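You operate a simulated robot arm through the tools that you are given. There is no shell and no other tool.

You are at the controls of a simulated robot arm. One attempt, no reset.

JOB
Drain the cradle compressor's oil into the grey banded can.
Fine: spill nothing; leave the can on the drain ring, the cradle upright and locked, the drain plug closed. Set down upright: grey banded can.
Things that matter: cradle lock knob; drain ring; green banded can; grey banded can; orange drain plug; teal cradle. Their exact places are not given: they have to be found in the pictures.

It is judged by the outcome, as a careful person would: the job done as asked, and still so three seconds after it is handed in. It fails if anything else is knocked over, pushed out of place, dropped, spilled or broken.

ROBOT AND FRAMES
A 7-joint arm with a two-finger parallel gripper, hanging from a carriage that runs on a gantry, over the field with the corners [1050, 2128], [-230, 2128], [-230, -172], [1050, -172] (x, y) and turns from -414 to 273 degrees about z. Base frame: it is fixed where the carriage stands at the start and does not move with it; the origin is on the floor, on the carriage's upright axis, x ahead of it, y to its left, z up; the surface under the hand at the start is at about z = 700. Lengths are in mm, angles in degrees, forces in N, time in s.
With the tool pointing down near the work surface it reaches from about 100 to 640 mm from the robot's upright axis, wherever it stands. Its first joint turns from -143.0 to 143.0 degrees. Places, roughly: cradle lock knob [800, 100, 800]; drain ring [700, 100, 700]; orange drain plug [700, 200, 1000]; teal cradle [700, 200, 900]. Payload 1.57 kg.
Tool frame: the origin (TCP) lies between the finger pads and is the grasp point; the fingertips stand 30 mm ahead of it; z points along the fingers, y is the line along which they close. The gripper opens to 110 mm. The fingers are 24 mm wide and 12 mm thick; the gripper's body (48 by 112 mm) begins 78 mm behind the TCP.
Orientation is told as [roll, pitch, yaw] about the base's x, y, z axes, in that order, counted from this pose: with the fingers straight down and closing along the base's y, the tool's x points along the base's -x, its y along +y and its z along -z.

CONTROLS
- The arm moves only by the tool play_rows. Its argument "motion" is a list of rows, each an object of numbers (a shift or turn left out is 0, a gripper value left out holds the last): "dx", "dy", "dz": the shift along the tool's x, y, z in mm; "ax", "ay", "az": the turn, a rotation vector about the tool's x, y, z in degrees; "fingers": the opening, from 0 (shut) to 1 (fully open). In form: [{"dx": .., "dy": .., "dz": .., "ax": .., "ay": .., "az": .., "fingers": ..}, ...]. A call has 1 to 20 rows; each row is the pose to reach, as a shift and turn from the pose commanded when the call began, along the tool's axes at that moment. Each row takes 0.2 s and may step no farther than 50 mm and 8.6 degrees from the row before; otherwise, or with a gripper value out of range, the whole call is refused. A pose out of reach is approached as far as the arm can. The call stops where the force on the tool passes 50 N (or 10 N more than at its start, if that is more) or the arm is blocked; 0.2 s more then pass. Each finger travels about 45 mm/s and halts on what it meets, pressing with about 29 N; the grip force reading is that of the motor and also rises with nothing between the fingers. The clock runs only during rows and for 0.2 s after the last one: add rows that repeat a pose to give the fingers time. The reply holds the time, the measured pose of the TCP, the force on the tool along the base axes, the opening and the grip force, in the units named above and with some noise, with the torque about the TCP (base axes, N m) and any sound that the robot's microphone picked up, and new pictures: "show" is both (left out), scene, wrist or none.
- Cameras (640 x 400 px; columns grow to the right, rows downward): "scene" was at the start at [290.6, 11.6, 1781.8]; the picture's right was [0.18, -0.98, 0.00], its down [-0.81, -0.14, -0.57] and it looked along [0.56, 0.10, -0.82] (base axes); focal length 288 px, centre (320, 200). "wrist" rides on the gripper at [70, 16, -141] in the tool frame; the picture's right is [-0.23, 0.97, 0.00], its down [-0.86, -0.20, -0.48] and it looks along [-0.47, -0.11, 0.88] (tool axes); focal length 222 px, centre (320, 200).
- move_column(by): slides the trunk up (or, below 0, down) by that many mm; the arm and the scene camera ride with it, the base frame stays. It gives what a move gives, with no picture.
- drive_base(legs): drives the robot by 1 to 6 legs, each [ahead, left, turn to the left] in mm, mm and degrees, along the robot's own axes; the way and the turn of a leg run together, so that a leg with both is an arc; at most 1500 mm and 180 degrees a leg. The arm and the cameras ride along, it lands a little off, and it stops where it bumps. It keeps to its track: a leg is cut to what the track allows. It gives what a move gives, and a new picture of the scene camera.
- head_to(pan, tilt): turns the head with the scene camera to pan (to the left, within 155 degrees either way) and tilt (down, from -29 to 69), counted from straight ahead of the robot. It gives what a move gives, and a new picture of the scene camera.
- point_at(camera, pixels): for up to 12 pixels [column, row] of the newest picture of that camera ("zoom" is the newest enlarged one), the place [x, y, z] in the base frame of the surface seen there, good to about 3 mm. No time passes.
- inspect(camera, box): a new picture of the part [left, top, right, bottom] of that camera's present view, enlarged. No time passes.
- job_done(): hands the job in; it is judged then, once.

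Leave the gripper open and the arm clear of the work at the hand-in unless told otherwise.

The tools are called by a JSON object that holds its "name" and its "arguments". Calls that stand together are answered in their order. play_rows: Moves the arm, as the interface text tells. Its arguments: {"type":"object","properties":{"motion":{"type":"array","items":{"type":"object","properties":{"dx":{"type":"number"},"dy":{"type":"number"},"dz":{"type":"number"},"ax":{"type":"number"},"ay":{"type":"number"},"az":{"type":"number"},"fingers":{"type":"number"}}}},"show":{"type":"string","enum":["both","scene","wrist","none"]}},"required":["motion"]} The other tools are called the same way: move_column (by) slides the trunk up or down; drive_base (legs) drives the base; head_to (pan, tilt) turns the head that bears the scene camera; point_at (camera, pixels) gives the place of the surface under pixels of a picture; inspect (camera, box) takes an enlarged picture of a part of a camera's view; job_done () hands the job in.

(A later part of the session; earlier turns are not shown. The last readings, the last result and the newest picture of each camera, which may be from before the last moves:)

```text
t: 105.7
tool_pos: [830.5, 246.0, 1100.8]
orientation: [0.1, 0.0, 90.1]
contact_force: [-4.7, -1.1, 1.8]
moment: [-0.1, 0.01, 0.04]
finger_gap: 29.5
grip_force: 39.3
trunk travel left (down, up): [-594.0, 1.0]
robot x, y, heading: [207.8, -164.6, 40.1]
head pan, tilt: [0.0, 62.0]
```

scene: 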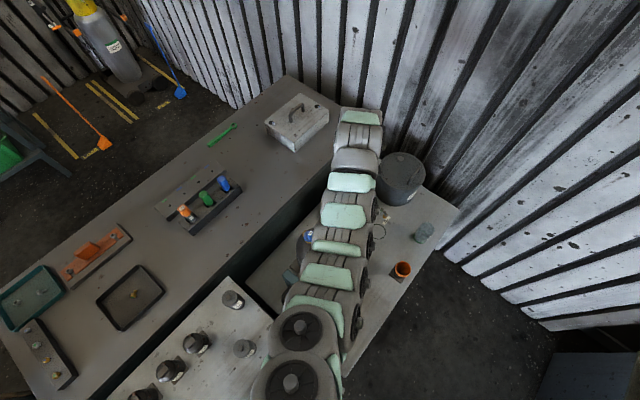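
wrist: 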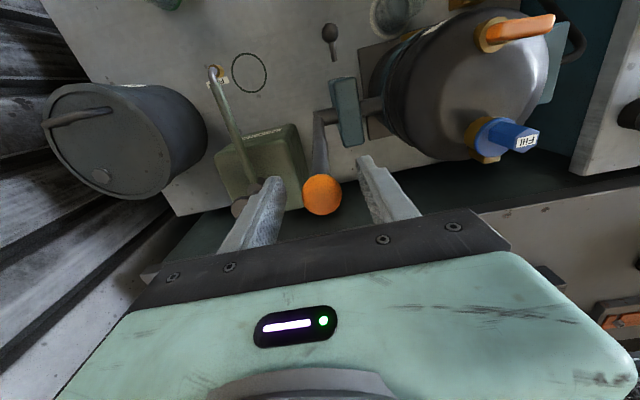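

Gripped at 29.5 mm. I'll start swinging the lever toward -y along the arc, 10° first, and check the forces.

{"name": "play_rows", "arguments": {"motion": [{"dx": 7.4, "dz": -0.5}, {"dx": 14.8, "dz": -0.8}, {"dx": 22.2, "dz": -0.9}, {"dx": 29.6, "dz": -0.7}, {"dx": 37, "dz": -0.2}], "show": "both"}}

```text
t: 106.8
tool_pos: [830.5, 210.1, 1101.9]
orientation: [0.0, -0.1, 90.3]
contact_force: [-10.9, 7.8, 6.5]
moment: [0.99, -0.09, 0.01]
finger_gap: 29.5
grip_force: 39.2
trunk travel left (down, up): [-594.0, 1.0]
robot x, y, heading: [205.8, -165.6, 40.4]
head pan, tilt: [0.0, 62.0]
```

scene: 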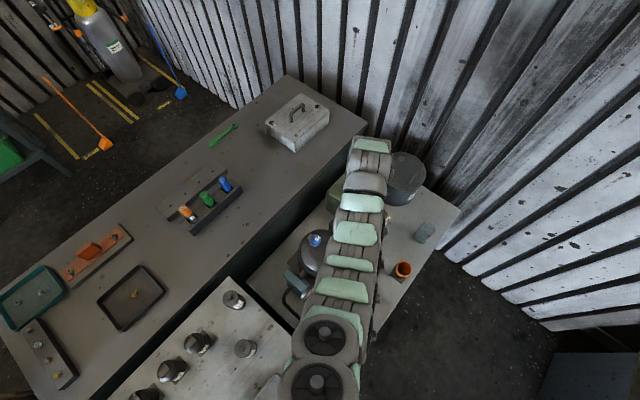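
wrist: 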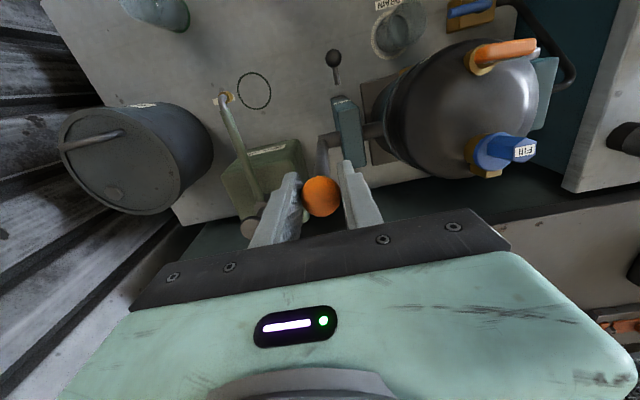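

The cradle follows. I'll continue along the arc to 40° in 3° steps.

{"name": "play_rows", "arguments": {"motion": [{"dx": 11.1, "dz": 1.2}, {"dx": 22.0, "dz": 2.9}, {"dx": 32.9, "dz": 5.2}, {"dx": 43.6, "dz": 8.1}, {"dx": 54.2, "dz": 11.6}, {"dx": 64.5, "dz": 15.6}, {"dx": 74.7, "dz": 20.1}, {"dx": 84.6, "dz": 25.2}, {"dx": 94.2, "dz": 30.8}, {"dx": 103.5, "dz": 36.8}], "show": "both"}}

```text
t: 109.0
tool_pos: [830.4, 102.4, 1061.7]
orientation: [0.1, 0.3, 89.9]
contact_force: [-9.8, 3.0, -2.9]
moment: [-0.18, 0.04, -0.05]
finger_gap: 29.7
grip_force: 17.0
trunk travel left (down, up): [-594.0, 1.0]
robot x, y, heading: [204.8, -165.3, 40.0]
head pan, tilt: [0.0, 62.0]
```

scene: 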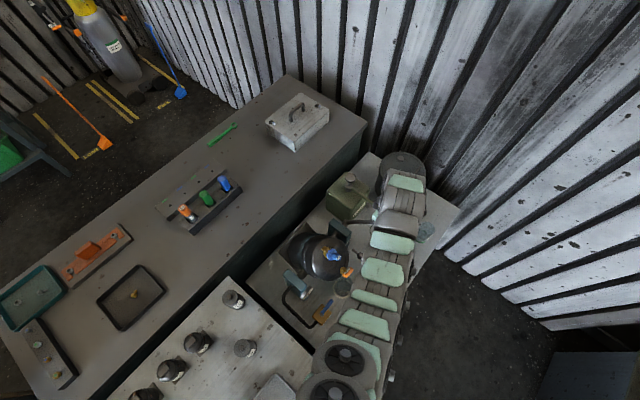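
wrist: 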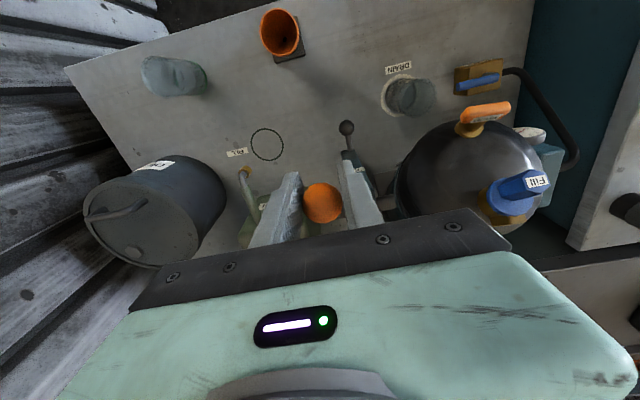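

It follows smoothly with small forces. Continue to 55° and look at the plug relative to the can.

{"name": "play_rows", "arguments": {"motion": [{"dx": 9.0, "dz": 6.5}, {"dx": 17.6, "dz": 13.6}, {"dx": 25.8, "dz": 21.0}, {"dx": 33.7, "dz": 28.9}, {"dx": 41.1, "dz": 37.1}], "show": "both"}}

{"name": "inspect", "arguments": {"camera": "scene", "box": [280, 210, 400, 330]}}

{"name": "inspect", "arguments": {"camera": "wrist", "box": [340, 40, 600, 240]}}

```text
t: 110.2
tool_pos: [830.5, 64.1, 1026.4]
orientation: [0.1, 0.0, 90.1]
contact_force: [-15.1, 1.2, 3.7]
moment: [0.14, -0.05, 0.09]
finger_gap: 30.4
grip_force: 7.9
trunk travel left (down, up): [-594.0, 1.0]
robot x, y, heading: [208.6, -160.9, 40.4]
head pan, tilt: [0.0, 62.0]
```

scene: 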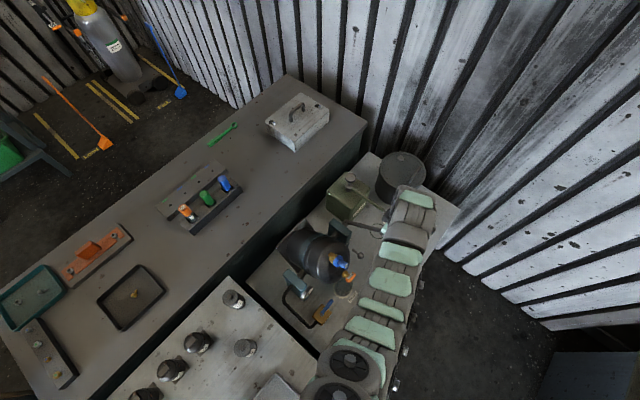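
wrist: 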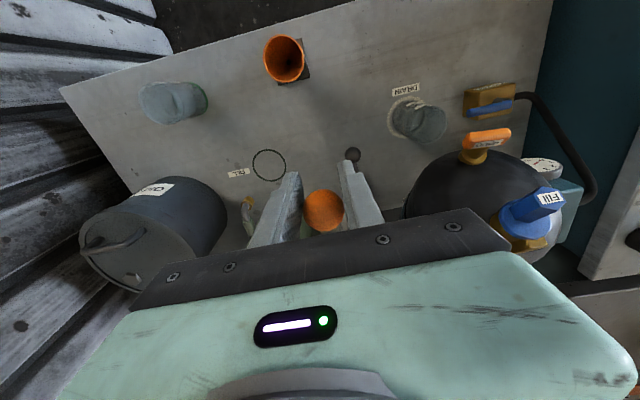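

```text
3.33 times, centred on (340, 270) of scene
```

zoom: 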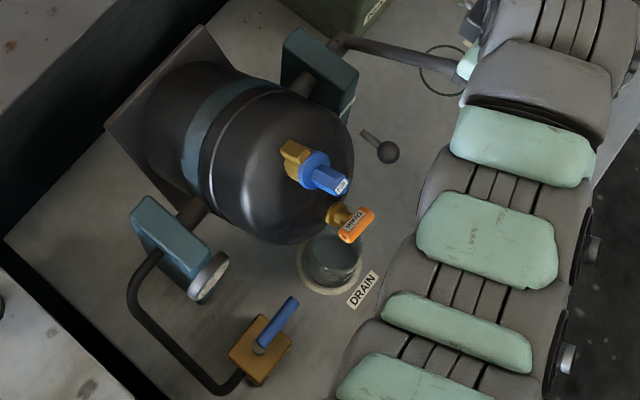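

```text
2.00 times, centred on (470, 140) of wrist
```

zoom: 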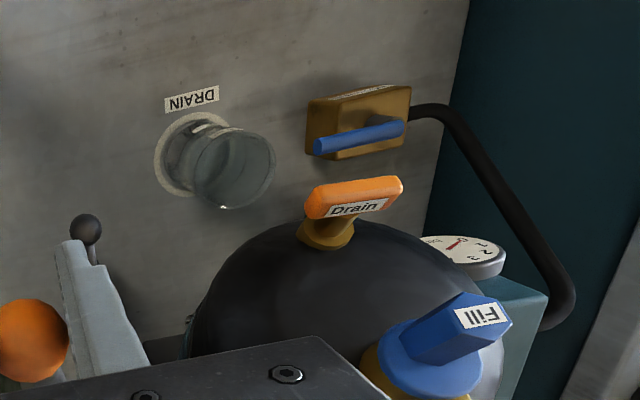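

The plug's outlet is right over the can's mouth at 55°. A sideways force of 15 N is building in -x, so I'll relieve 1 mm and continue to 70°.

{"name": "play_rows", "arguments": {"motion": [{"dy": 1.0}, {"dx": 3.6, "dy": 1.0, "dz": 4.2}, {"dx": 7.0, "dy": 1.0, "dz": 8.6}, {"dx": 13.5, "dy": 1.0, "dz": 17.6}, {"dx": 19.5, "dy": 1.0, "dz": 27.0}, {"dx": 25.1, "dy": 1.0, "dz": 36.6}, {"dx": 30.1, "dy": 1.0, "dz": 46.5}], "show": "both"}}

{"name": "inspect", "arguments": {"camera": "scene", "box": [280, 210, 400, 330]}}

{"name": "inspect", "arguments": {"camera": "wrist", "box": [340, 40, 600, 240]}}

```text
t: 111.8
tool_pos: [830.7, 32.1, 979.6]
orientation: [0.0, 0.1, 90.1]
contact_force: [-11.7, -3.5, 12.2]
moment: [1.15, -0.04, 0.02]
finger_gap: 29.5
grip_force: 39.5
trunk travel left (down, up): [-594.0, 1.0]
robot x, y, heading: [206.6, -166.1, 40.1]
head pan, tilt: [0.0, 62.0]
```

scene: 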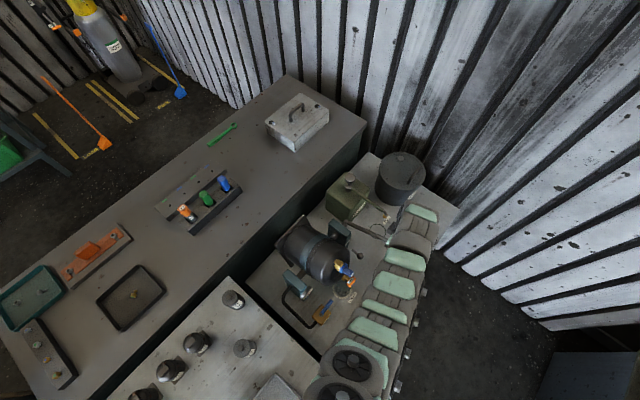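
wrist: 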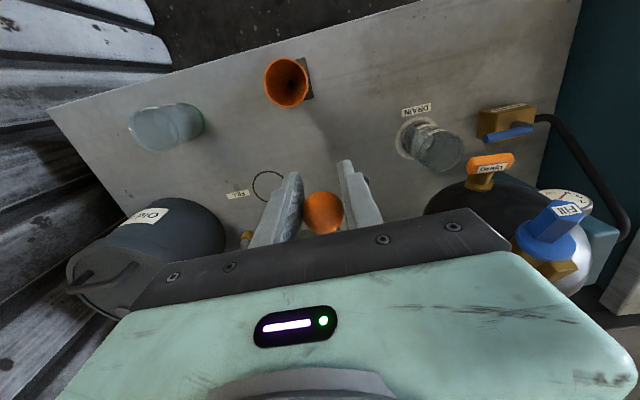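

```text
3.33 times, centred on (340, 270) of scene
```

zoom: 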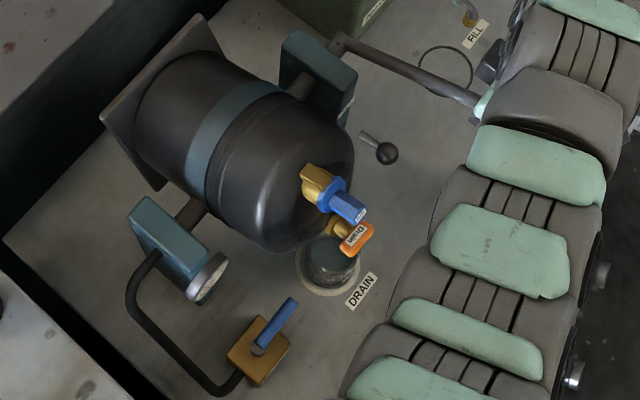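

```text
2.00 times, centred on (470, 140) of wrist
```

zoom: 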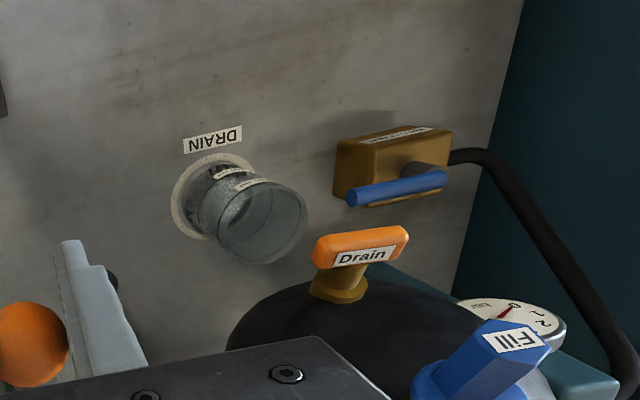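

At 70° nothing flows yet. Continue gently to 82° and look for flow.

{"name": "play_rows", "arguments": {"motion": [{"dx": 2.3, "dy": 0.4, "dz": 5.0}, {"dx": 4.5, "dy": 0.8, "dz": 10.2}, {"dx": 6.5, "dy": 0.8, "dz": 15.3}, {"dx": 8.5, "dy": 0.8, "dz": 20.5}, {"dx": 10.2, "dy": 0.8, "dz": 25.8}, {"dx": 11.9, "dy": 0.8, "dz": 31.1}, {"dx": 13.3, "dy": 0.8, "dz": 36.4}, {"dx": 14.7, "dy": 0.8, "dz": 41.8}], "show": "both"}}

{"name": "inspect", "arguments": {"camera": "scene", "box": [310, 230, 390, 310]}}

{"name": "inspect", "arguments": {"camera": "wrist", "box": [340, 60, 600, 260]}}

```text
t: 113.7
tool_pos: [829.6, 16.7, 938.2]
orientation: [0.0, 0.0, 89.9]
contact_force: [-7.9, -8.3, 13.0]
moment: [1.19, 0.09, -0.05]
finger_gap: 29.3
grip_force: 39.6
trunk travel left (down, up): [-594.0, 1.0]
robot x, y, heading: [206.8, -160.2, 39.9]
head pan, tilt: [0.0, 62.0]
```

scene: 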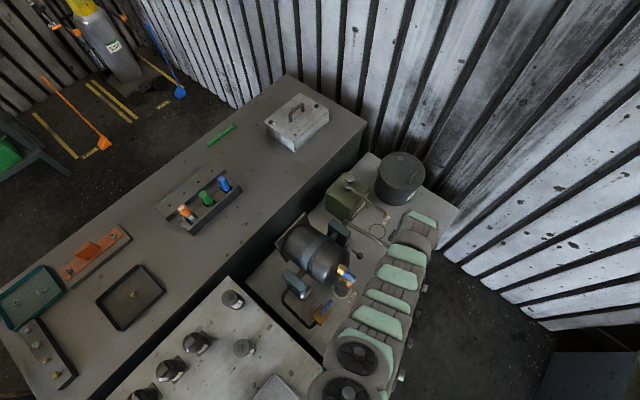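
wrist: 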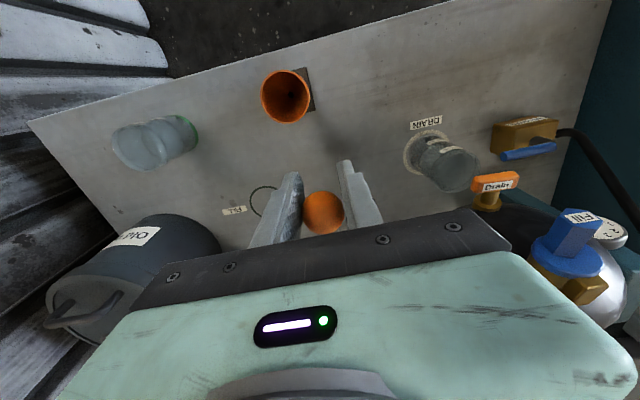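

```text
5.00 times, centred on (350, 270) of scene
```

zoom: 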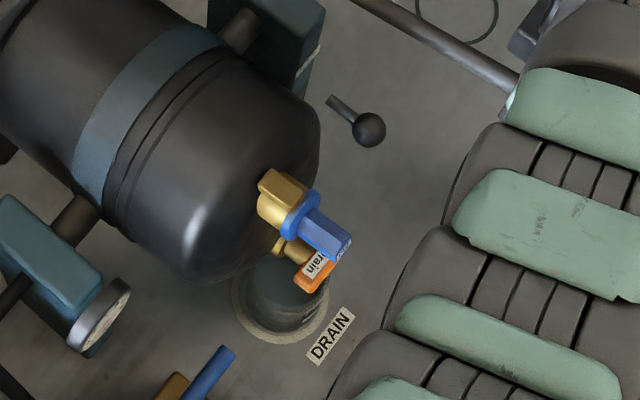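

```text
2.00 times, centred on (470, 160) of wrist
```

zoom: 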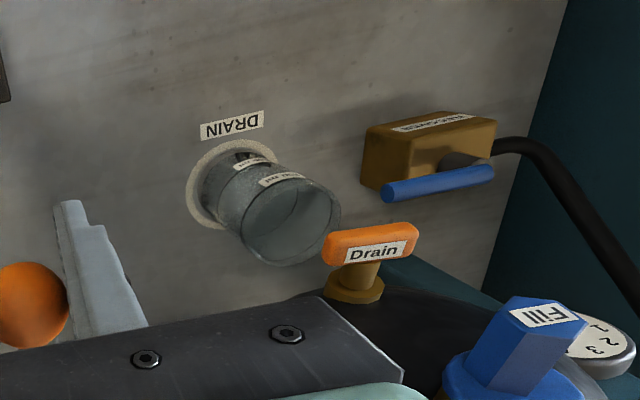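

At 82° still no visible flow. I'll go gently on to 90° and then wait and look.

{"name": "play_rows", "arguments": {"motion": [{"dx": 1.2, "dy": 0.4, "dz": 5.4}, {"dx": 2.3, "dy": 0.4, "dz": 10.9}, {"dx": 3.2, "dy": 0.4, "dz": 16.4}, {"dx": 4.0, "dy": 0.4, "dz": 21.9}, {"dx": 4.9, "dy": 0.4, "dz": 29.3}, {"dx": 4.9, "dy": 0.4, "dz": 29.3}], "show": "both"}}

{"name": "inspect", "arguments": {"camera": "scene", "box": [310, 230, 390, 310]}}

{"name": "inspect", "arguments": {"camera": "wrist", "box": [340, 60, 600, 260]}}

```text
t: 115.0
tool_pos: [830.1, 11.2, 908.8]
orientation: [-0.1, 0.1, 90.1]
contact_force: [-7.3, -6.2, 7.3]
moment: [0.48, -0.09, -0.06]
finger_gap: 29.3
grip_force: 39.4
trunk travel left (down, up): [-594.0, 1.0]
robot x, y, heading: [206.9, -163.7, 40.1]
head pan, tilt: [0.0, 62.0]
```

scene: 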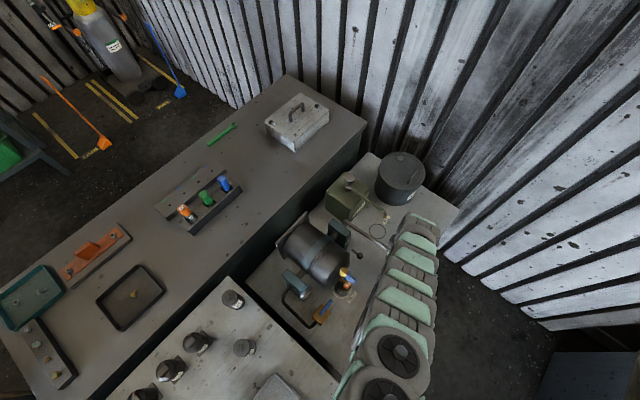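
wrist: 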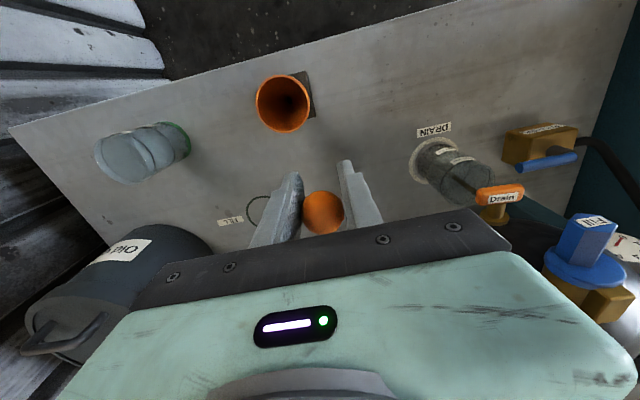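

```text
5.00 times, centred on (350, 270) of scene
```

zoom: 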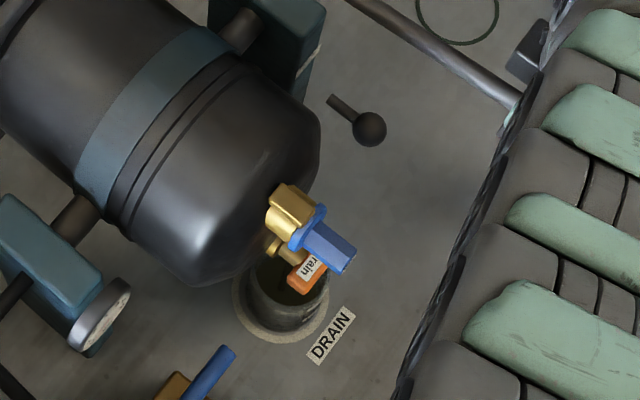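

```text
2.00 times, centred on (470, 160) of wrist
```

zoom: 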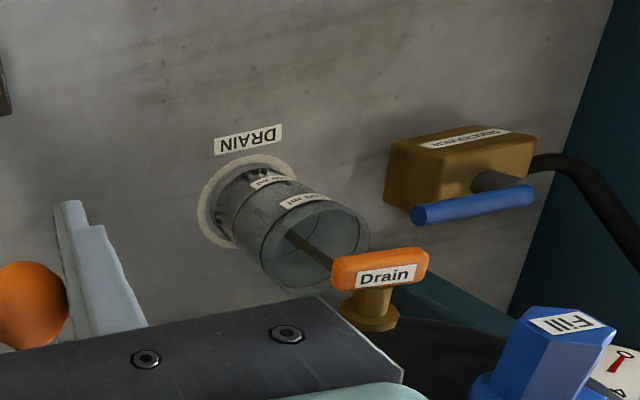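

Oil now runs in a thin stream from the plug into the can. I'll hold still and watch the level.

{"name": "play_rows", "arguments": {"motion": [{"dx": 0}, {"dx": 0}, {"dx": 0}, {"dx": 0}, {"dx": 0}, {"dx": 0}, {"dx": 0}, {"dx": 0}, {"dx": 0}, {"dx": 0}], "show": "wrist"}}

{"name": "inspect", "arguments": {"camera": "wrist", "box": [400, 110, 540, 240]}}

{"name": "inspect", "arguments": {"camera": "scene", "box": [320, 255, 370, 305]}}

```text
t: 117.2
tool_pos: [830.3, 11.5, 908.3]
orientation: [0.0, 0.2, 90.1]
contact_force: [-4.8, -6.5, 2.2]
moment: [0.01, -0.06, 0.05]
finger_gap: 29.3
grip_force: 39.3
trunk travel left (down, up): [-594.0, 1.0]
robot x, y, heading: [206.1, -163.7, 40.3]
head pan, tilt: [0.0, 62.0]
```

wrist: 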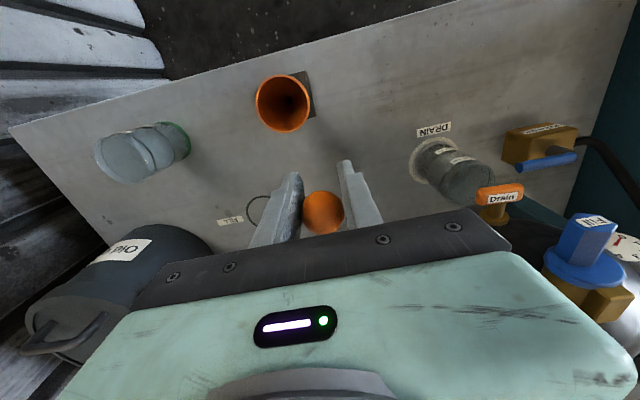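

```text
3.08 times, centred on (470, 175) of wrist
```

zoom: 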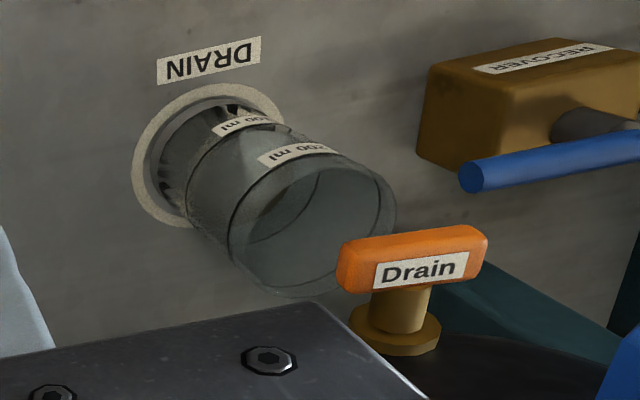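

```text
8.00 times, centred on (345, 280) of scene
```

zoom: 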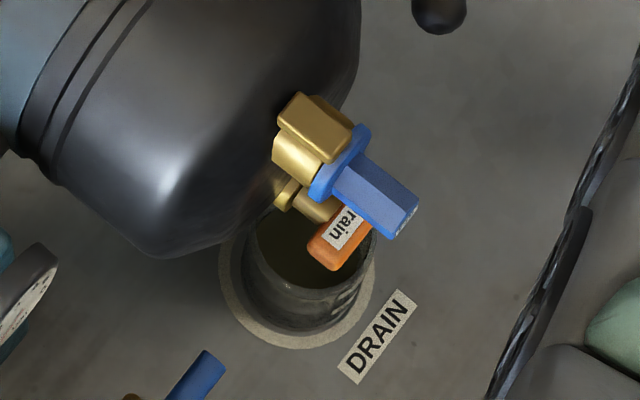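

The stream stopped after about 2 s. I'll check whether more comes out at a slightly larger tilt: about 93° first, where the outlet is still well over the mouth.

{"name": "play_rows", "arguments": {"motion": [{"dx": 0.4, "dz": 3}, {"dx": 0.7, "dz": 6}, {"dx": 0.9, "dz": 9.2}, {"dx": 1.1, "dz": 14}, {"dx": 1.3, "dz": 18.7}], "show": "wrist"}}

{"name": "inspect", "arguments": {"camera": "wrist", "box": [400, 110, 560, 240]}}

{"name": "inspect", "arguments": {"camera": "scene", "box": [320, 255, 370, 305]}}

```text
t: 118.5
tool_pos: [830.6, 11.0, 905.6]
orientation: [-0.4, 0.0, 90.1]
contact_force: [4.2, -3.6, 9.4]
moment: [1.04, -0.13, -0.09]
finger_gap: 29.5
grip_force: 39.1
out of reach, approached as far as the arm can: row 1, 2, 3, 4, 5
trunk travel left (down, up): [-594.0, 1.0]
robot x, y, heading: [207.6, -163.0, 40.0]
head pan, tilt: [0.0, 62.0]
```

wrist: 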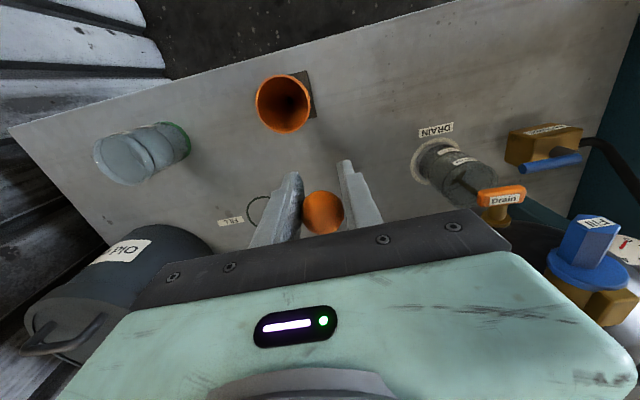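

```text
3.08 times, centred on (480, 175) of wrist
```

zoom: 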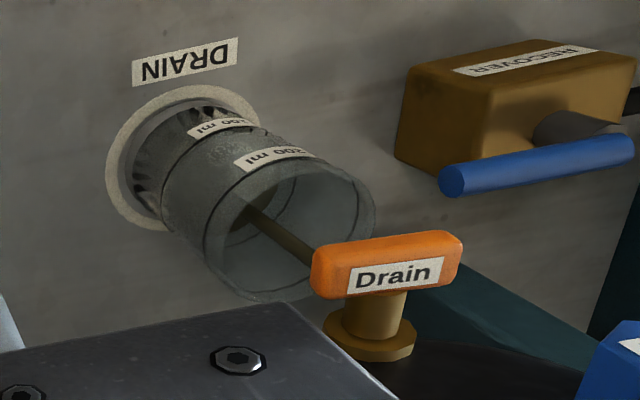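

```text
8.00 times, centred on (345, 280) of scene
```

zoom: 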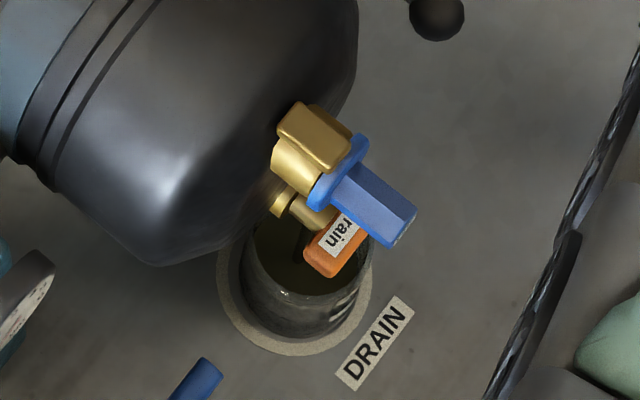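

Flow restarted with just a little more tilt, so the remaining oil depends on the tilt angle. The arm is at its outreach limit, but lowering the trunk follows the nearly vertical arc here. I'll lower it by 8 mm.

{"name": "move_column", "arguments": {"by": -8}}

{"name": "play_rows", "arguments": {"motion": [{"dx": 0}, {"dx": 0}, {"dx": 0}, {"dx": 0}, {"dx": 0}], "show": "wrist"}}

{"name": "inspect", "arguments": {"camera": "wrist", "box": [400, 110, 560, 240]}}

{"name": "inspect", "arguments": {"camera": "scene", "box": [320, 255, 370, 305]}}

```text
t: 119.0
tool_pos: [830.5, 10.3, 896.4]
orientation: [-0.3, 0.0, 90.1]
contact_force: [12.5, -2.9, -1.0]
moment: [-0.07, 0.01, -0.26]
finger_gap: 29.1
grip_force: 38.9
trunk travel left (down, up): [-586.0, 9.0]
robot x, y, heading: [206.5, -164.3, 40.5]
head pan, tilt: [0.0, 62.0]
```

```text
t: 120.2
tool_pos: [829.7, 10.2, 897.7]
orientation: [-0.3, 0.1, 90.1]
contact_force: [15.9, -2.4, -2.8]
moment: [-0.58, 0.16, -0.02]
finger_gap: 29.5
grip_force: 39.2
trunk travel left (down, up): [-586.0, 9.0]
robot x, y, heading: [204.3, -164.8, 40.2]
head pan, tilt: [0.0, 62.0]
```

wrist: 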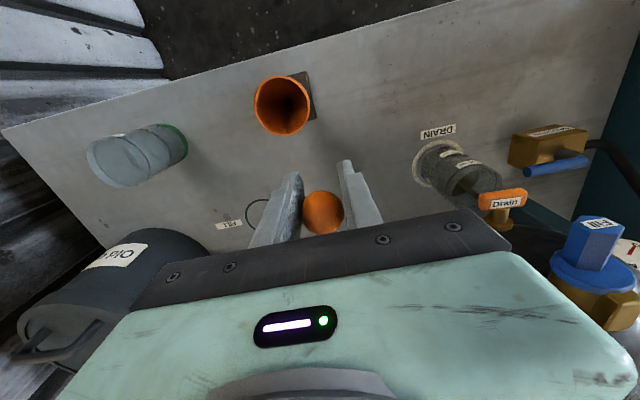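

```text
3.08 times, centred on (480, 175) of wrist
```

zoom: 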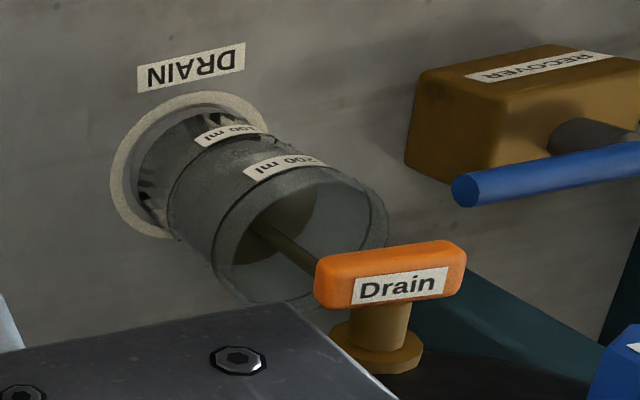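

```text
8.00 times, centred on (345, 280) of scene
```

zoom: 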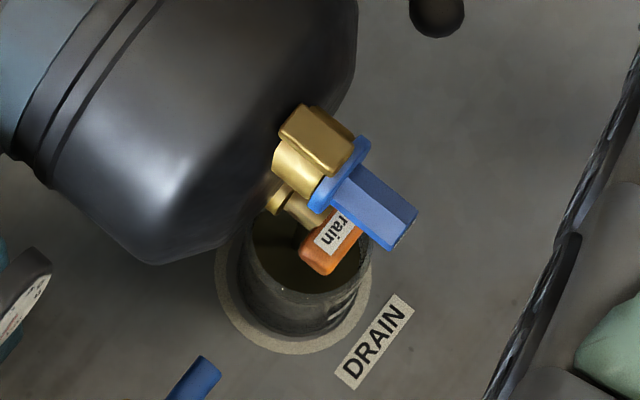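

Oil is flowing and a level shows in the can. Holding for 3 s more and watching.

{"name": "play_rows", "arguments": {"motion": [{"dx": 0}, {"dx": 0}, {"dx": 0}, {"dx": 0}, {"dx": 0}, {"dx": 0}, {"dx": 0}, {"dx": 0}, {"dx": 0}, {"dx": 0}, {"dx": 0}, {"dx": 0}, {"dx": 0}, {"dx": 0}, {"dx": 0}], "show": "wrist"}}

{"name": "inspect", "arguments": {"camera": "wrist", "box": [400, 110, 560, 240]}}

{"name": "inspect", "arguments": {"camera": "scene", "box": [320, 255, 370, 305]}}

```text
t: 123.4
tool_pos: [830.5, 10.5, 896.0]
orientation: [-0.3, 0.1, 90.1]
contact_force: [14.6, -4.0, 1.0]
moment: [-0.07, 0.2, -0.07]
finger_gap: 29.7
grip_force: 38.7
trunk travel left (down, up): [-586.0, 9.0]
robot x, y, heading: [207.7, -163.4, 39.9]
head pan, tilt: [0.0, 62.0]
```

wrist: 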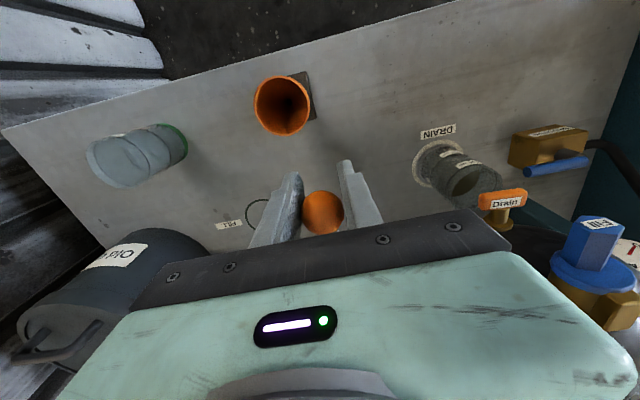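

```text
3.08 times, centred on (480, 175) of wrist
```

zoom: 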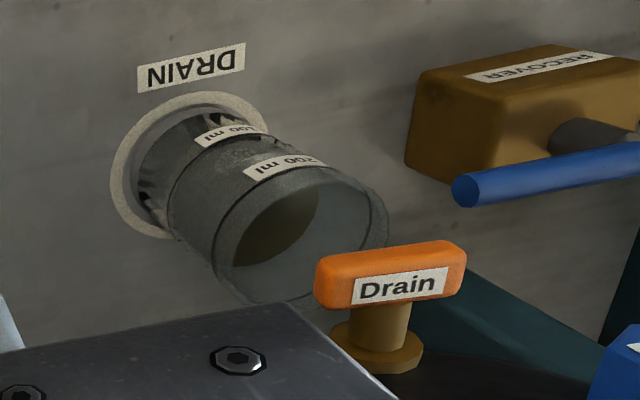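

```text
8.00 times, centred on (345, 280) of scene
```

zoom: 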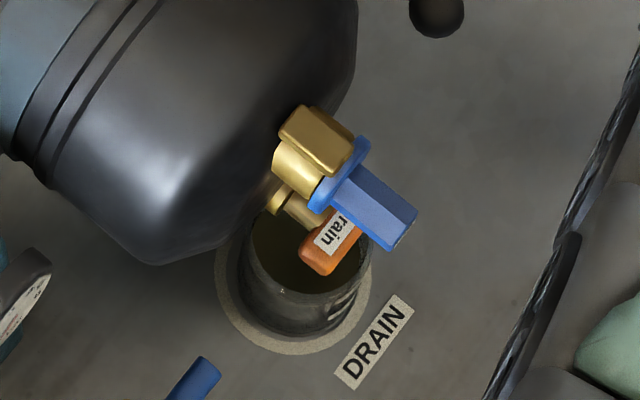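

The stream has stopped again at about 91.6°. I'll lower another 8 mm (≈ 93.7°) and watch.

{"name": "move_column", "arguments": {"by": -8}}

{"name": "play_rows", "arguments": {"motion": [{"dy": 0.6}, {"dy": 0.6}, {"dy": 0.6}, {"dy": 0.6}, {"dy": 0.6}], "show": "none"}}

{"name": "inspect", "arguments": {"camera": "wrist", "box": [400, 110, 560, 240]}}

{"name": "inspect", "arguments": {"camera": "scene", "box": [320, 255, 370, 305]}}

```text
t: 124.0
tool_pos: [829.7, 10.0, 888.7]
orientation: [-0.3, 0.1, 90.1]
contact_force: [14.5, -5.0, 1.2]
moment: [0.32, 0.13, -0.24]
finger_gap: 29.5
grip_force: 39.1
trunk travel left (down, up): [-578.0, 17.0]
robot x, y, heading: [206.2, -164.2, 40.3]
head pan, tilt: [0.0, 62.0]
```

```text
t: 125.2
tool_pos: [830.7, 9.1, 889.3]
orientation: [-0.3, 0.2, 90.0]
contact_force: [19.7, -5.4, -3.5]
moment: [-0.53, 0.31, -0.15]
finger_gap: 29.3
grip_force: 39.1
trunk travel left (down, up): [-578.0, 17.0]
robot x, y, heading: [211.0, -162.1, 40.2]
head pan, tilt: [0.0, 62.0]
```

```text
3.08 times, centred on (480, 175) of wrist
```

zoom: 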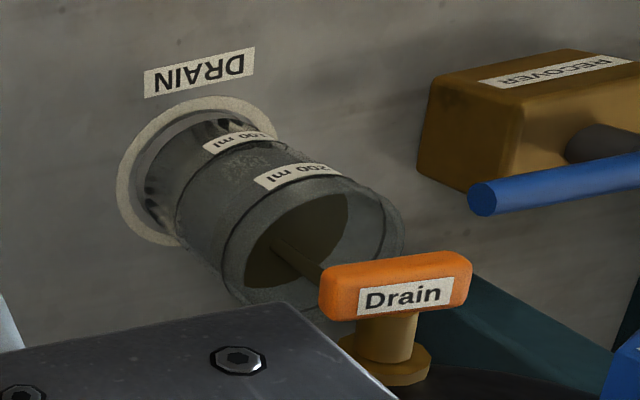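

```text
8.00 times, centred on (345, 280) of scene
```

zoom: 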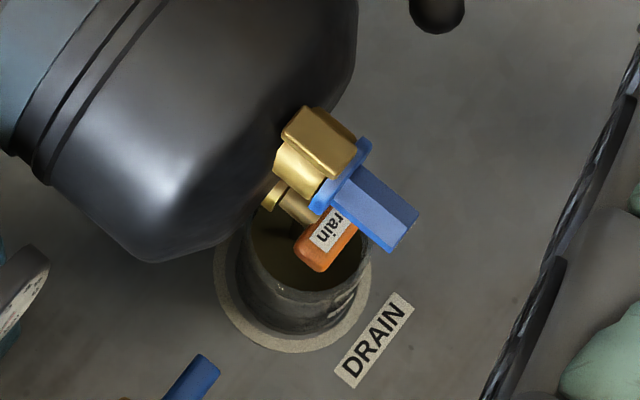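

Oil is flowing again. I'll relieve the side force the other way and measure the oil level in the can.

{"name": "point_at", "arguments": {"camera": "scene", "pixels": [[341, 288], [342, 286], [338, 285], [345, 289]]}}

{"name": "play_rows", "arguments": {"motion": [{"dy": -0.8}, {"dy": -1.4}, {"dy": -1.4}, {"dy": -1.4}, {"dy": -1.4}, {"dy": -1.4}, {"dy": -1.4}, {"dy": -1.4}], "show": "wrist"}}

{"name": "inspect", "arguments": {"camera": "wrist", "box": [400, 110, 560, 240]}}

{"name": "point_at", "arguments": {"camera": "zoom", "pixels": [[290, 215], [320, 215], [270, 250], [300, 240], [335, 205]]}}

```text
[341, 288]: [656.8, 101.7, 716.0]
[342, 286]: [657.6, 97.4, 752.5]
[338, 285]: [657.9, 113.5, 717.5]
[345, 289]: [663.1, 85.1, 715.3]
```

```text
t: 127.0
tool_pos: [828.4, 10.8, 888.5]
orientation: [-0.2, 0.1, 90.0]
contact_force: [12.4, -5.8, 4.7]
moment: [0.38, 0.17, -0.14]
finger_gap: 29.5
grip_force: 39.2
trunk travel left (down, up): [-578.0, 17.0]
robot x, y, heading: [207.5, -166.9, 40.3]
head pan, tilt: [0.0, 62.0]
```

wrist: 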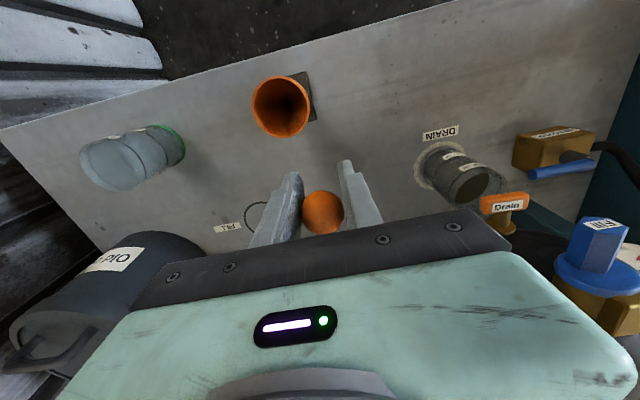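

```text
3.08 times, centred on (480, 175) of wrist
```

zoom: 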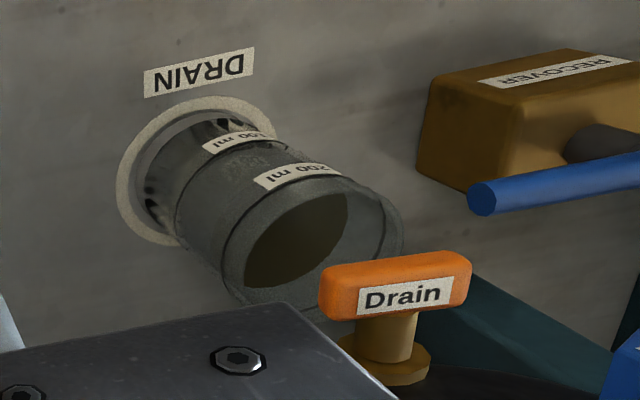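

```text
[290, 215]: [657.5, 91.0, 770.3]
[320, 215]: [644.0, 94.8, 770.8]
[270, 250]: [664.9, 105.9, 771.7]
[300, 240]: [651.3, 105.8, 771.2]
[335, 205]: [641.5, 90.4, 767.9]
```

The oil level is now z ≈ 771, roughly 160 ml, with the rim at 801. I'll go on in smaller tilt steps (4 mm ≈ 1°), measuring each time.

{"name": "move_column", "arguments": {"by": -4}}

{"name": "play_rows", "arguments": {"motion": [{"dy": -0.4}, {"dy": -0.8}, {"dy": -0.8}, {"dy": -0.8}, {"dy": -0.8}, {"dy": -0.8}, {"dy": -0.8}, {"dy": -0.8}, {"dy": -0.8}, {"dy": -0.8}, {"dy": -0.8}, {"dy": -0.8}], "show": "wrist"}}

{"name": "inspect", "arguments": {"camera": "wrist", "box": [400, 110, 560, 240]}}

{"name": "point_at", "arguments": {"camera": "zoom", "pixels": [[290, 215], [320, 215], [270, 250], [300, 240], [335, 205]]}}

```text
t: 127.5
tool_pos: [829.4, 10.8, 886.1]
orientation: [-0.2, 0.2, 90.2]
contact_force: [12.3, -6.0, 4.1]
moment: [0.57, 0.24, -0.22]
finger_gap: 29.7
grip_force: 39.3
trunk travel left (down, up): [-574.0, 21.0]
robot x, y, heading: [207.8, -167.2, 40.3]
head pan, tilt: [0.0, 62.0]
```

```text
t: 130.1
tool_pos: [830.0, 10.3, 887.2]
orientation: [-0.2, 0.0, 90.1]
contact_force: [11.0, -7.0, 5.4]
moment: [0.4, 0.17, -0.11]
finger_gap: 29.4
grip_force: 39.3
trunk travel left (down, up): [-574.0, 21.0]
robot x, y, heading: [203.2, -166.9, 40.0]
head pan, tilt: [0.0, 62.0]
```

wrist: 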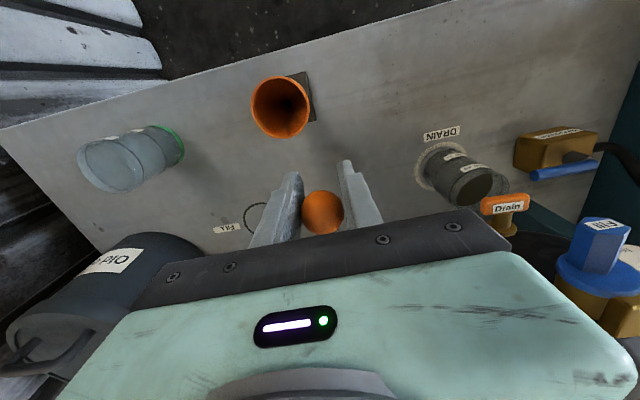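

```text
3.08 times, centred on (480, 175) of wrist
```

zoom: 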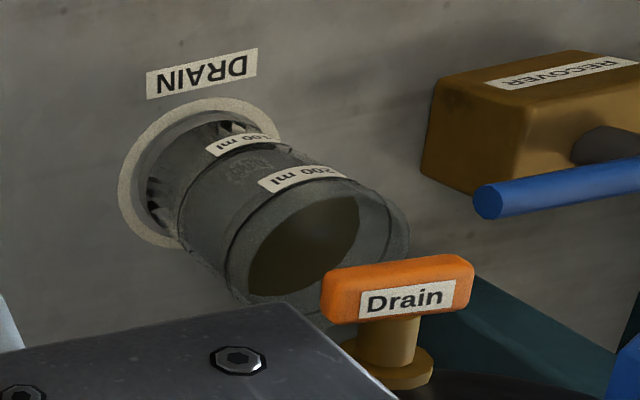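

```text
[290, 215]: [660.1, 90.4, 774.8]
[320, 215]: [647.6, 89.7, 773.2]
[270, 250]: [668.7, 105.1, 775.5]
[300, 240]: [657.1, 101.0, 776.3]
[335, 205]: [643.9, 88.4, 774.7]
```

Level 775 (≈ 171 ml). The increments are getting smaller. One more step of 6 mm.

{"name": "move_column", "arguments": {"by": -6}}

{"name": "play_rows", "arguments": {"motion": [{"dy": -0.3}, {"dy": -0.5}, {"dy": -0.5}, {"dy": -0.5}, {"dy": -0.5}, {"dy": -0.5}, {"dy": -0.5}, {"dy": -0.5}, {"dy": -0.5}, {"dy": -0.5}, {"dy": -0.5}, {"dy": -0.5}, {"dy": -0.5}, {"dy": -0.5}], "show": "wrist"}}

{"name": "inspect", "arguments": {"camera": "wrist", "box": [400, 110, 560, 240]}}

{"name": "point_at", "arguments": {"camera": "zoom", "pixels": [[290, 215], [320, 215], [270, 250], [300, 240], [335, 205]]}}

{"name": "inspect", "arguments": {"camera": "scene", "box": [320, 255, 370, 305]}}

```text
t: 130.7
tool_pos: [830.6, 10.1, 880.0]
orientation: [-0.2, 0.1, 90.1]
contact_force: [12.1, -6.8, 1.7]
moment: [0.43, 0.15, -0.21]
finger_gap: 29.5
grip_force: 39.0
trunk travel left (down, up): [-568.0, 27.0]
robot x, y, heading: [206.8, -162.1, 40.2]
head pan, tilt: [0.0, 62.0]
```

```text
t: 133.7
tool_pos: [830.4, 11.1, 879.6]
orientation: [-0.2, 0.2, 90.2]
contact_force: [10.3, -6.6, 2.6]
moment: [0.11, 0.17, -0.06]
finger_gap: 29.8
grip_force: 39.7
trunk travel left (down, up): [-568.0, 27.0]
robot x, y, heading: [208.1, -163.0, 40.1]
head pan, tilt: [0.0, 62.0]
```

wrist: 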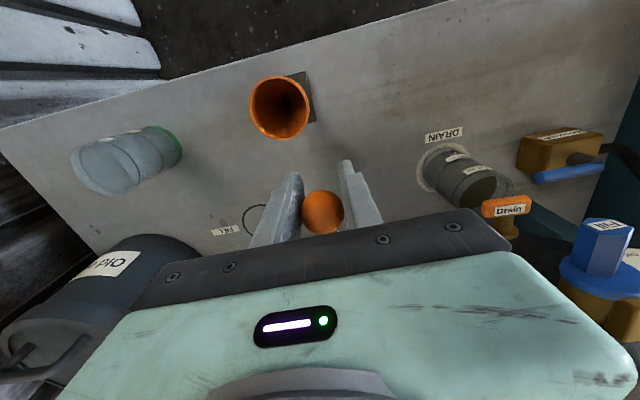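

```text
3.08 times, centred on (480, 175) of wrist
```

zoom: 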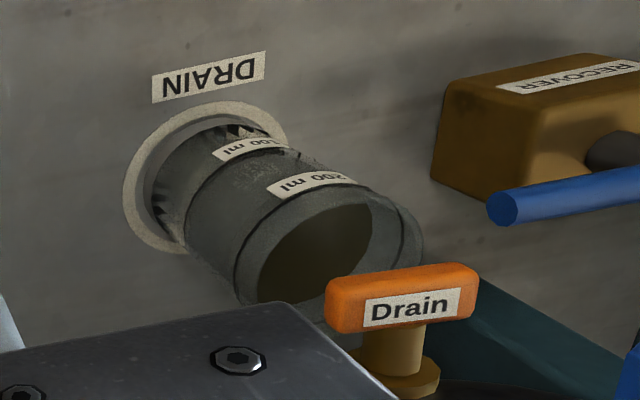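

```text
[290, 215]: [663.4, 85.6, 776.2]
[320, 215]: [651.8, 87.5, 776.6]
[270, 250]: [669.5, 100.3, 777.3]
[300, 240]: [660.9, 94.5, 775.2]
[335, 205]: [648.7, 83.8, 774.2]
```

```text
8.00 times, centred on (345, 280) of scene
```

zoom: 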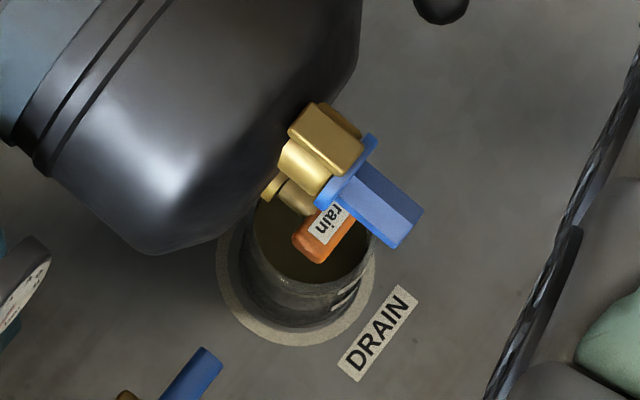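

The level is about 776, nearly unchanged, so draining is essentially complete. I'll make one last small increment (5 mm) and check immediately for any stream.

{"name": "move_column", "arguments": {"by": -5}}

{"name": "inspect", "arguments": {"camera": "wrist", "box": [400, 110, 560, 240]}}

{"name": "play_rows", "arguments": {"motion": [{"dy": 0}, {"dy": 0}, {"dy": 0}, {"dy": 0}, {"dy": 0}, {"dy": 0}, {"dy": 0}, {"dy": 0}], "show": "wrist"}}

{"name": "inspect", "arguments": {"camera": "wrist", "box": [400, 110, 560, 240]}}

{"name": "point_at", "arguments": {"camera": "zoom", "pixels": [[290, 225], [320, 220], [275, 250], [300, 240], [340, 210], [350, 310], [450, 280]]}}

```text
t: 134.2
tool_pos: [830.3, 10.0, 874.2]
orientation: [-0.2, 0.1, 90.1]
contact_force: [8.6, -7.3, 4.4]
moment: [0.58, 0.11, -0.17]
finger_gap: 29.3
grip_force: 39.3
trunk travel left (down, up): [-563.0, 32.0]
robot x, y, heading: [209.1, -165.1, 40.0]
head pan, tilt: [0.0, 62.0]
```

```text
3.08 times, centred on (480, 175) of wrist
```

zoom: 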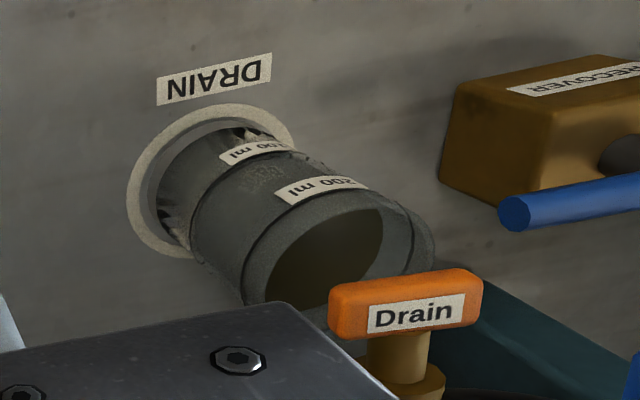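

```text
t: 136.0
tool_pos: [831.4, 9.6, 875.0]
orientation: [-0.3, 0.1, 90.0]
contact_force: [11.1, -7.5, 0.6]
moment: [-0.1, 0.18, -0.06]
finger_gap: 29.4
grip_force: 38.7
trunk travel left (down, up): [-563.0, 32.0]
robot x, y, heading: [207.9, -164.6, 40.0]
head pan, tilt: [0.0, 62.0]
```

wrist: 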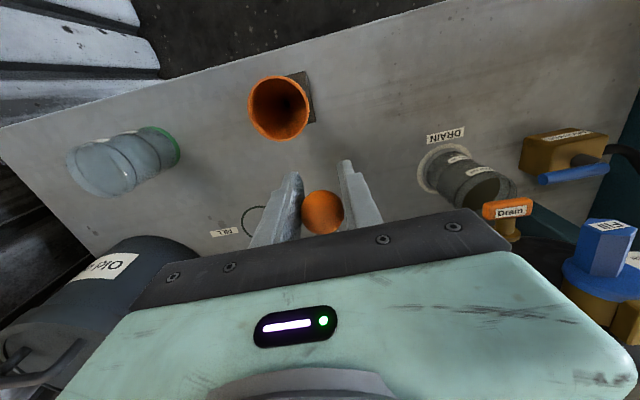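

```text
3.08 times, centred on (480, 175) of wrist
```

zoom: 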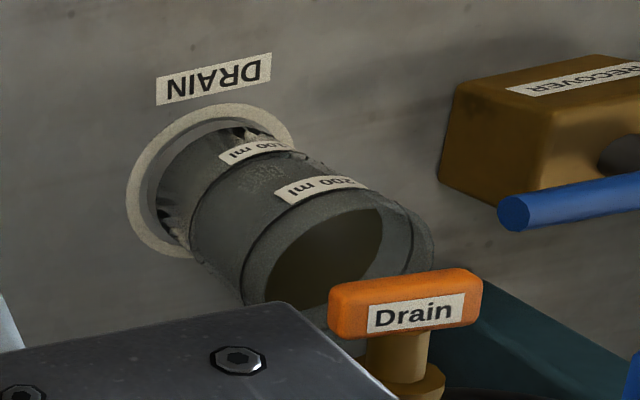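

```text
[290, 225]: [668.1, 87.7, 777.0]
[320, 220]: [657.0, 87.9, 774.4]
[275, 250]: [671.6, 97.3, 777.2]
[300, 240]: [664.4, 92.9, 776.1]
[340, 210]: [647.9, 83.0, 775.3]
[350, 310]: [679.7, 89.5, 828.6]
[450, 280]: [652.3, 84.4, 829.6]
```

No more flow, and the level is steady at z ≈ 776 (≈ 172 ml). The compressor is drained. Now I return the cradle upright, raising the trunk by 31 mm first (it follows the arc here).

{"name": "move_column", "arguments": {"by": 15}}

{"name": "move_column", "arguments": {"by": 16}}

{"name": "play_rows", "arguments": {"motion": [{"dx": 0}], "show": "both"}}

```text
t: 136.6
tool_pos: [830.4, 12.2, 890.3]
orientation: [-0.2, 0.0, 90.1]
contact_force: [7.3, -4.2, 8.3]
moment: [0.61, 0.06, -0.02]
finger_gap: 30.1
grip_force: 18.7
trunk travel left (down, up): [-578.0, 17.0]
robot x, y, heading: [207.8, -161.0, 40.1]
head pan, tilt: [0.0, 62.0]
```

```text
t: 137.3
tool_pos: [829.4, 13.6, 907.1]
orientation: [-0.2, 0.0, 90.0]
contact_force: [6.8, 1.0, 8.8]
moment: [0.68, 0.12, 0.29]
finger_gap: 29.5
grip_force: 39.1
trunk travel left (down, up): [-594.0, 1.0]
robot x, y, heading: [208.4, -163.4, 40.2]
head pan, tilt: [0.0, 62.0]
```

```text
t: 137.7
tool_pos: [830.3, 13.5, 907.3]
orientation: [-0.2, -0.1, 90.2]
contact_force: [6.9, 2.2, 9.9]
moment: [1.17, 0.06, -0.01]
finger_gap: 29.7
grip_force: 39.0
trunk travel left (down, up): [-594.0, 1.0]
robot x, y, heading: [212.1, -162.4, 40.3]
head pan, tilt: [0.0, 62.0]
```

scene: 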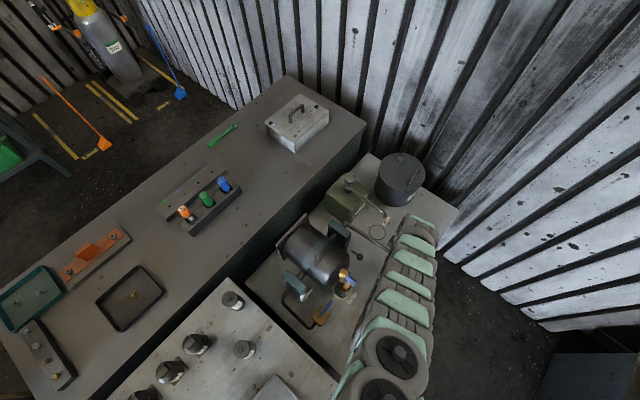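
wrist: 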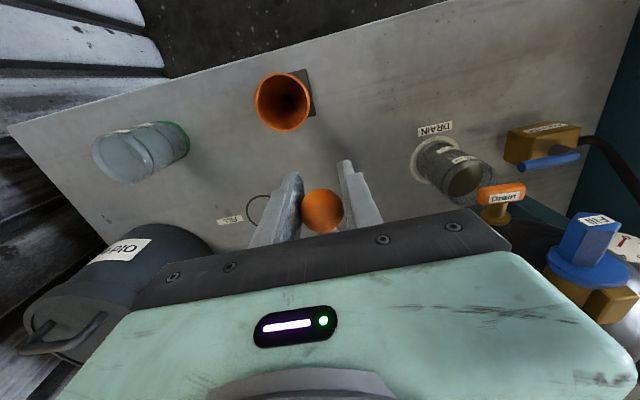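

I'll swing back along the arc to about 45°.

{"name": "play_rows", "arguments": {"motion": [{"dx": 0, "dz": -7.4}, {"dx": -0.3, "dz": -14.8}, {"dx": -3.5, "dz": -29.6}, {"dx": -7.6, "dz": -44.2}, {"dx": -12.8, "dz": -58.5}, {"dx": -19, "dz": -72.3}, {"dx": -26.1, "dz": -85.8}, {"dx": -34.2, "dz": -98.6}, {"dx": -43.1, "dz": -110.9}, {"dx": -52.9, "dz": -122.5}, {"dx": -63.4, "dz": -133.5}, {"dx": -74.7, "dz": -143.6}], "show": "both"}}

```text
t: 140.3
tool_pos: [830.1, 84.9, 1050.1]
orientation: [-0.3, 0.1, 90.1]
contact_force: [24.4, 4.6, -17.1]
moment: [-1.23, 0.21, -0.32]
finger_gap: 29.7
grip_force: 39.6
trunk travel left (down, up): [-594.0, 1.0]
robot x, y, heading: [206.0, -162.7, 40.2]
head pan, tilt: [0.0, 62.0]
```

scene: 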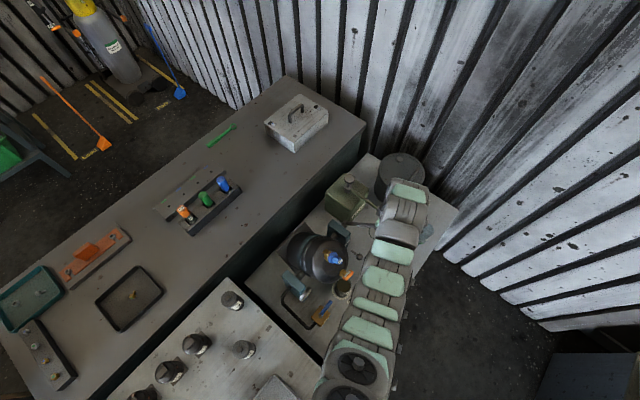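
wrist: 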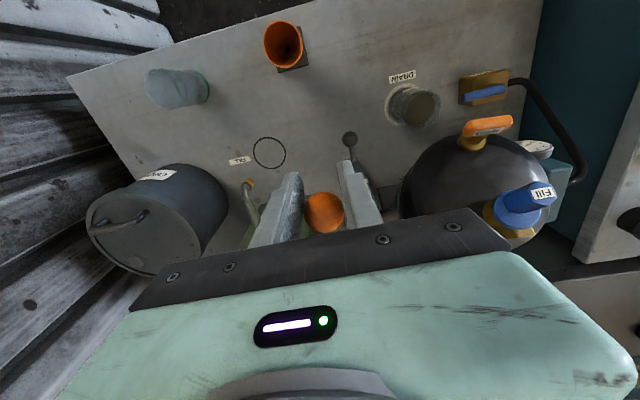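

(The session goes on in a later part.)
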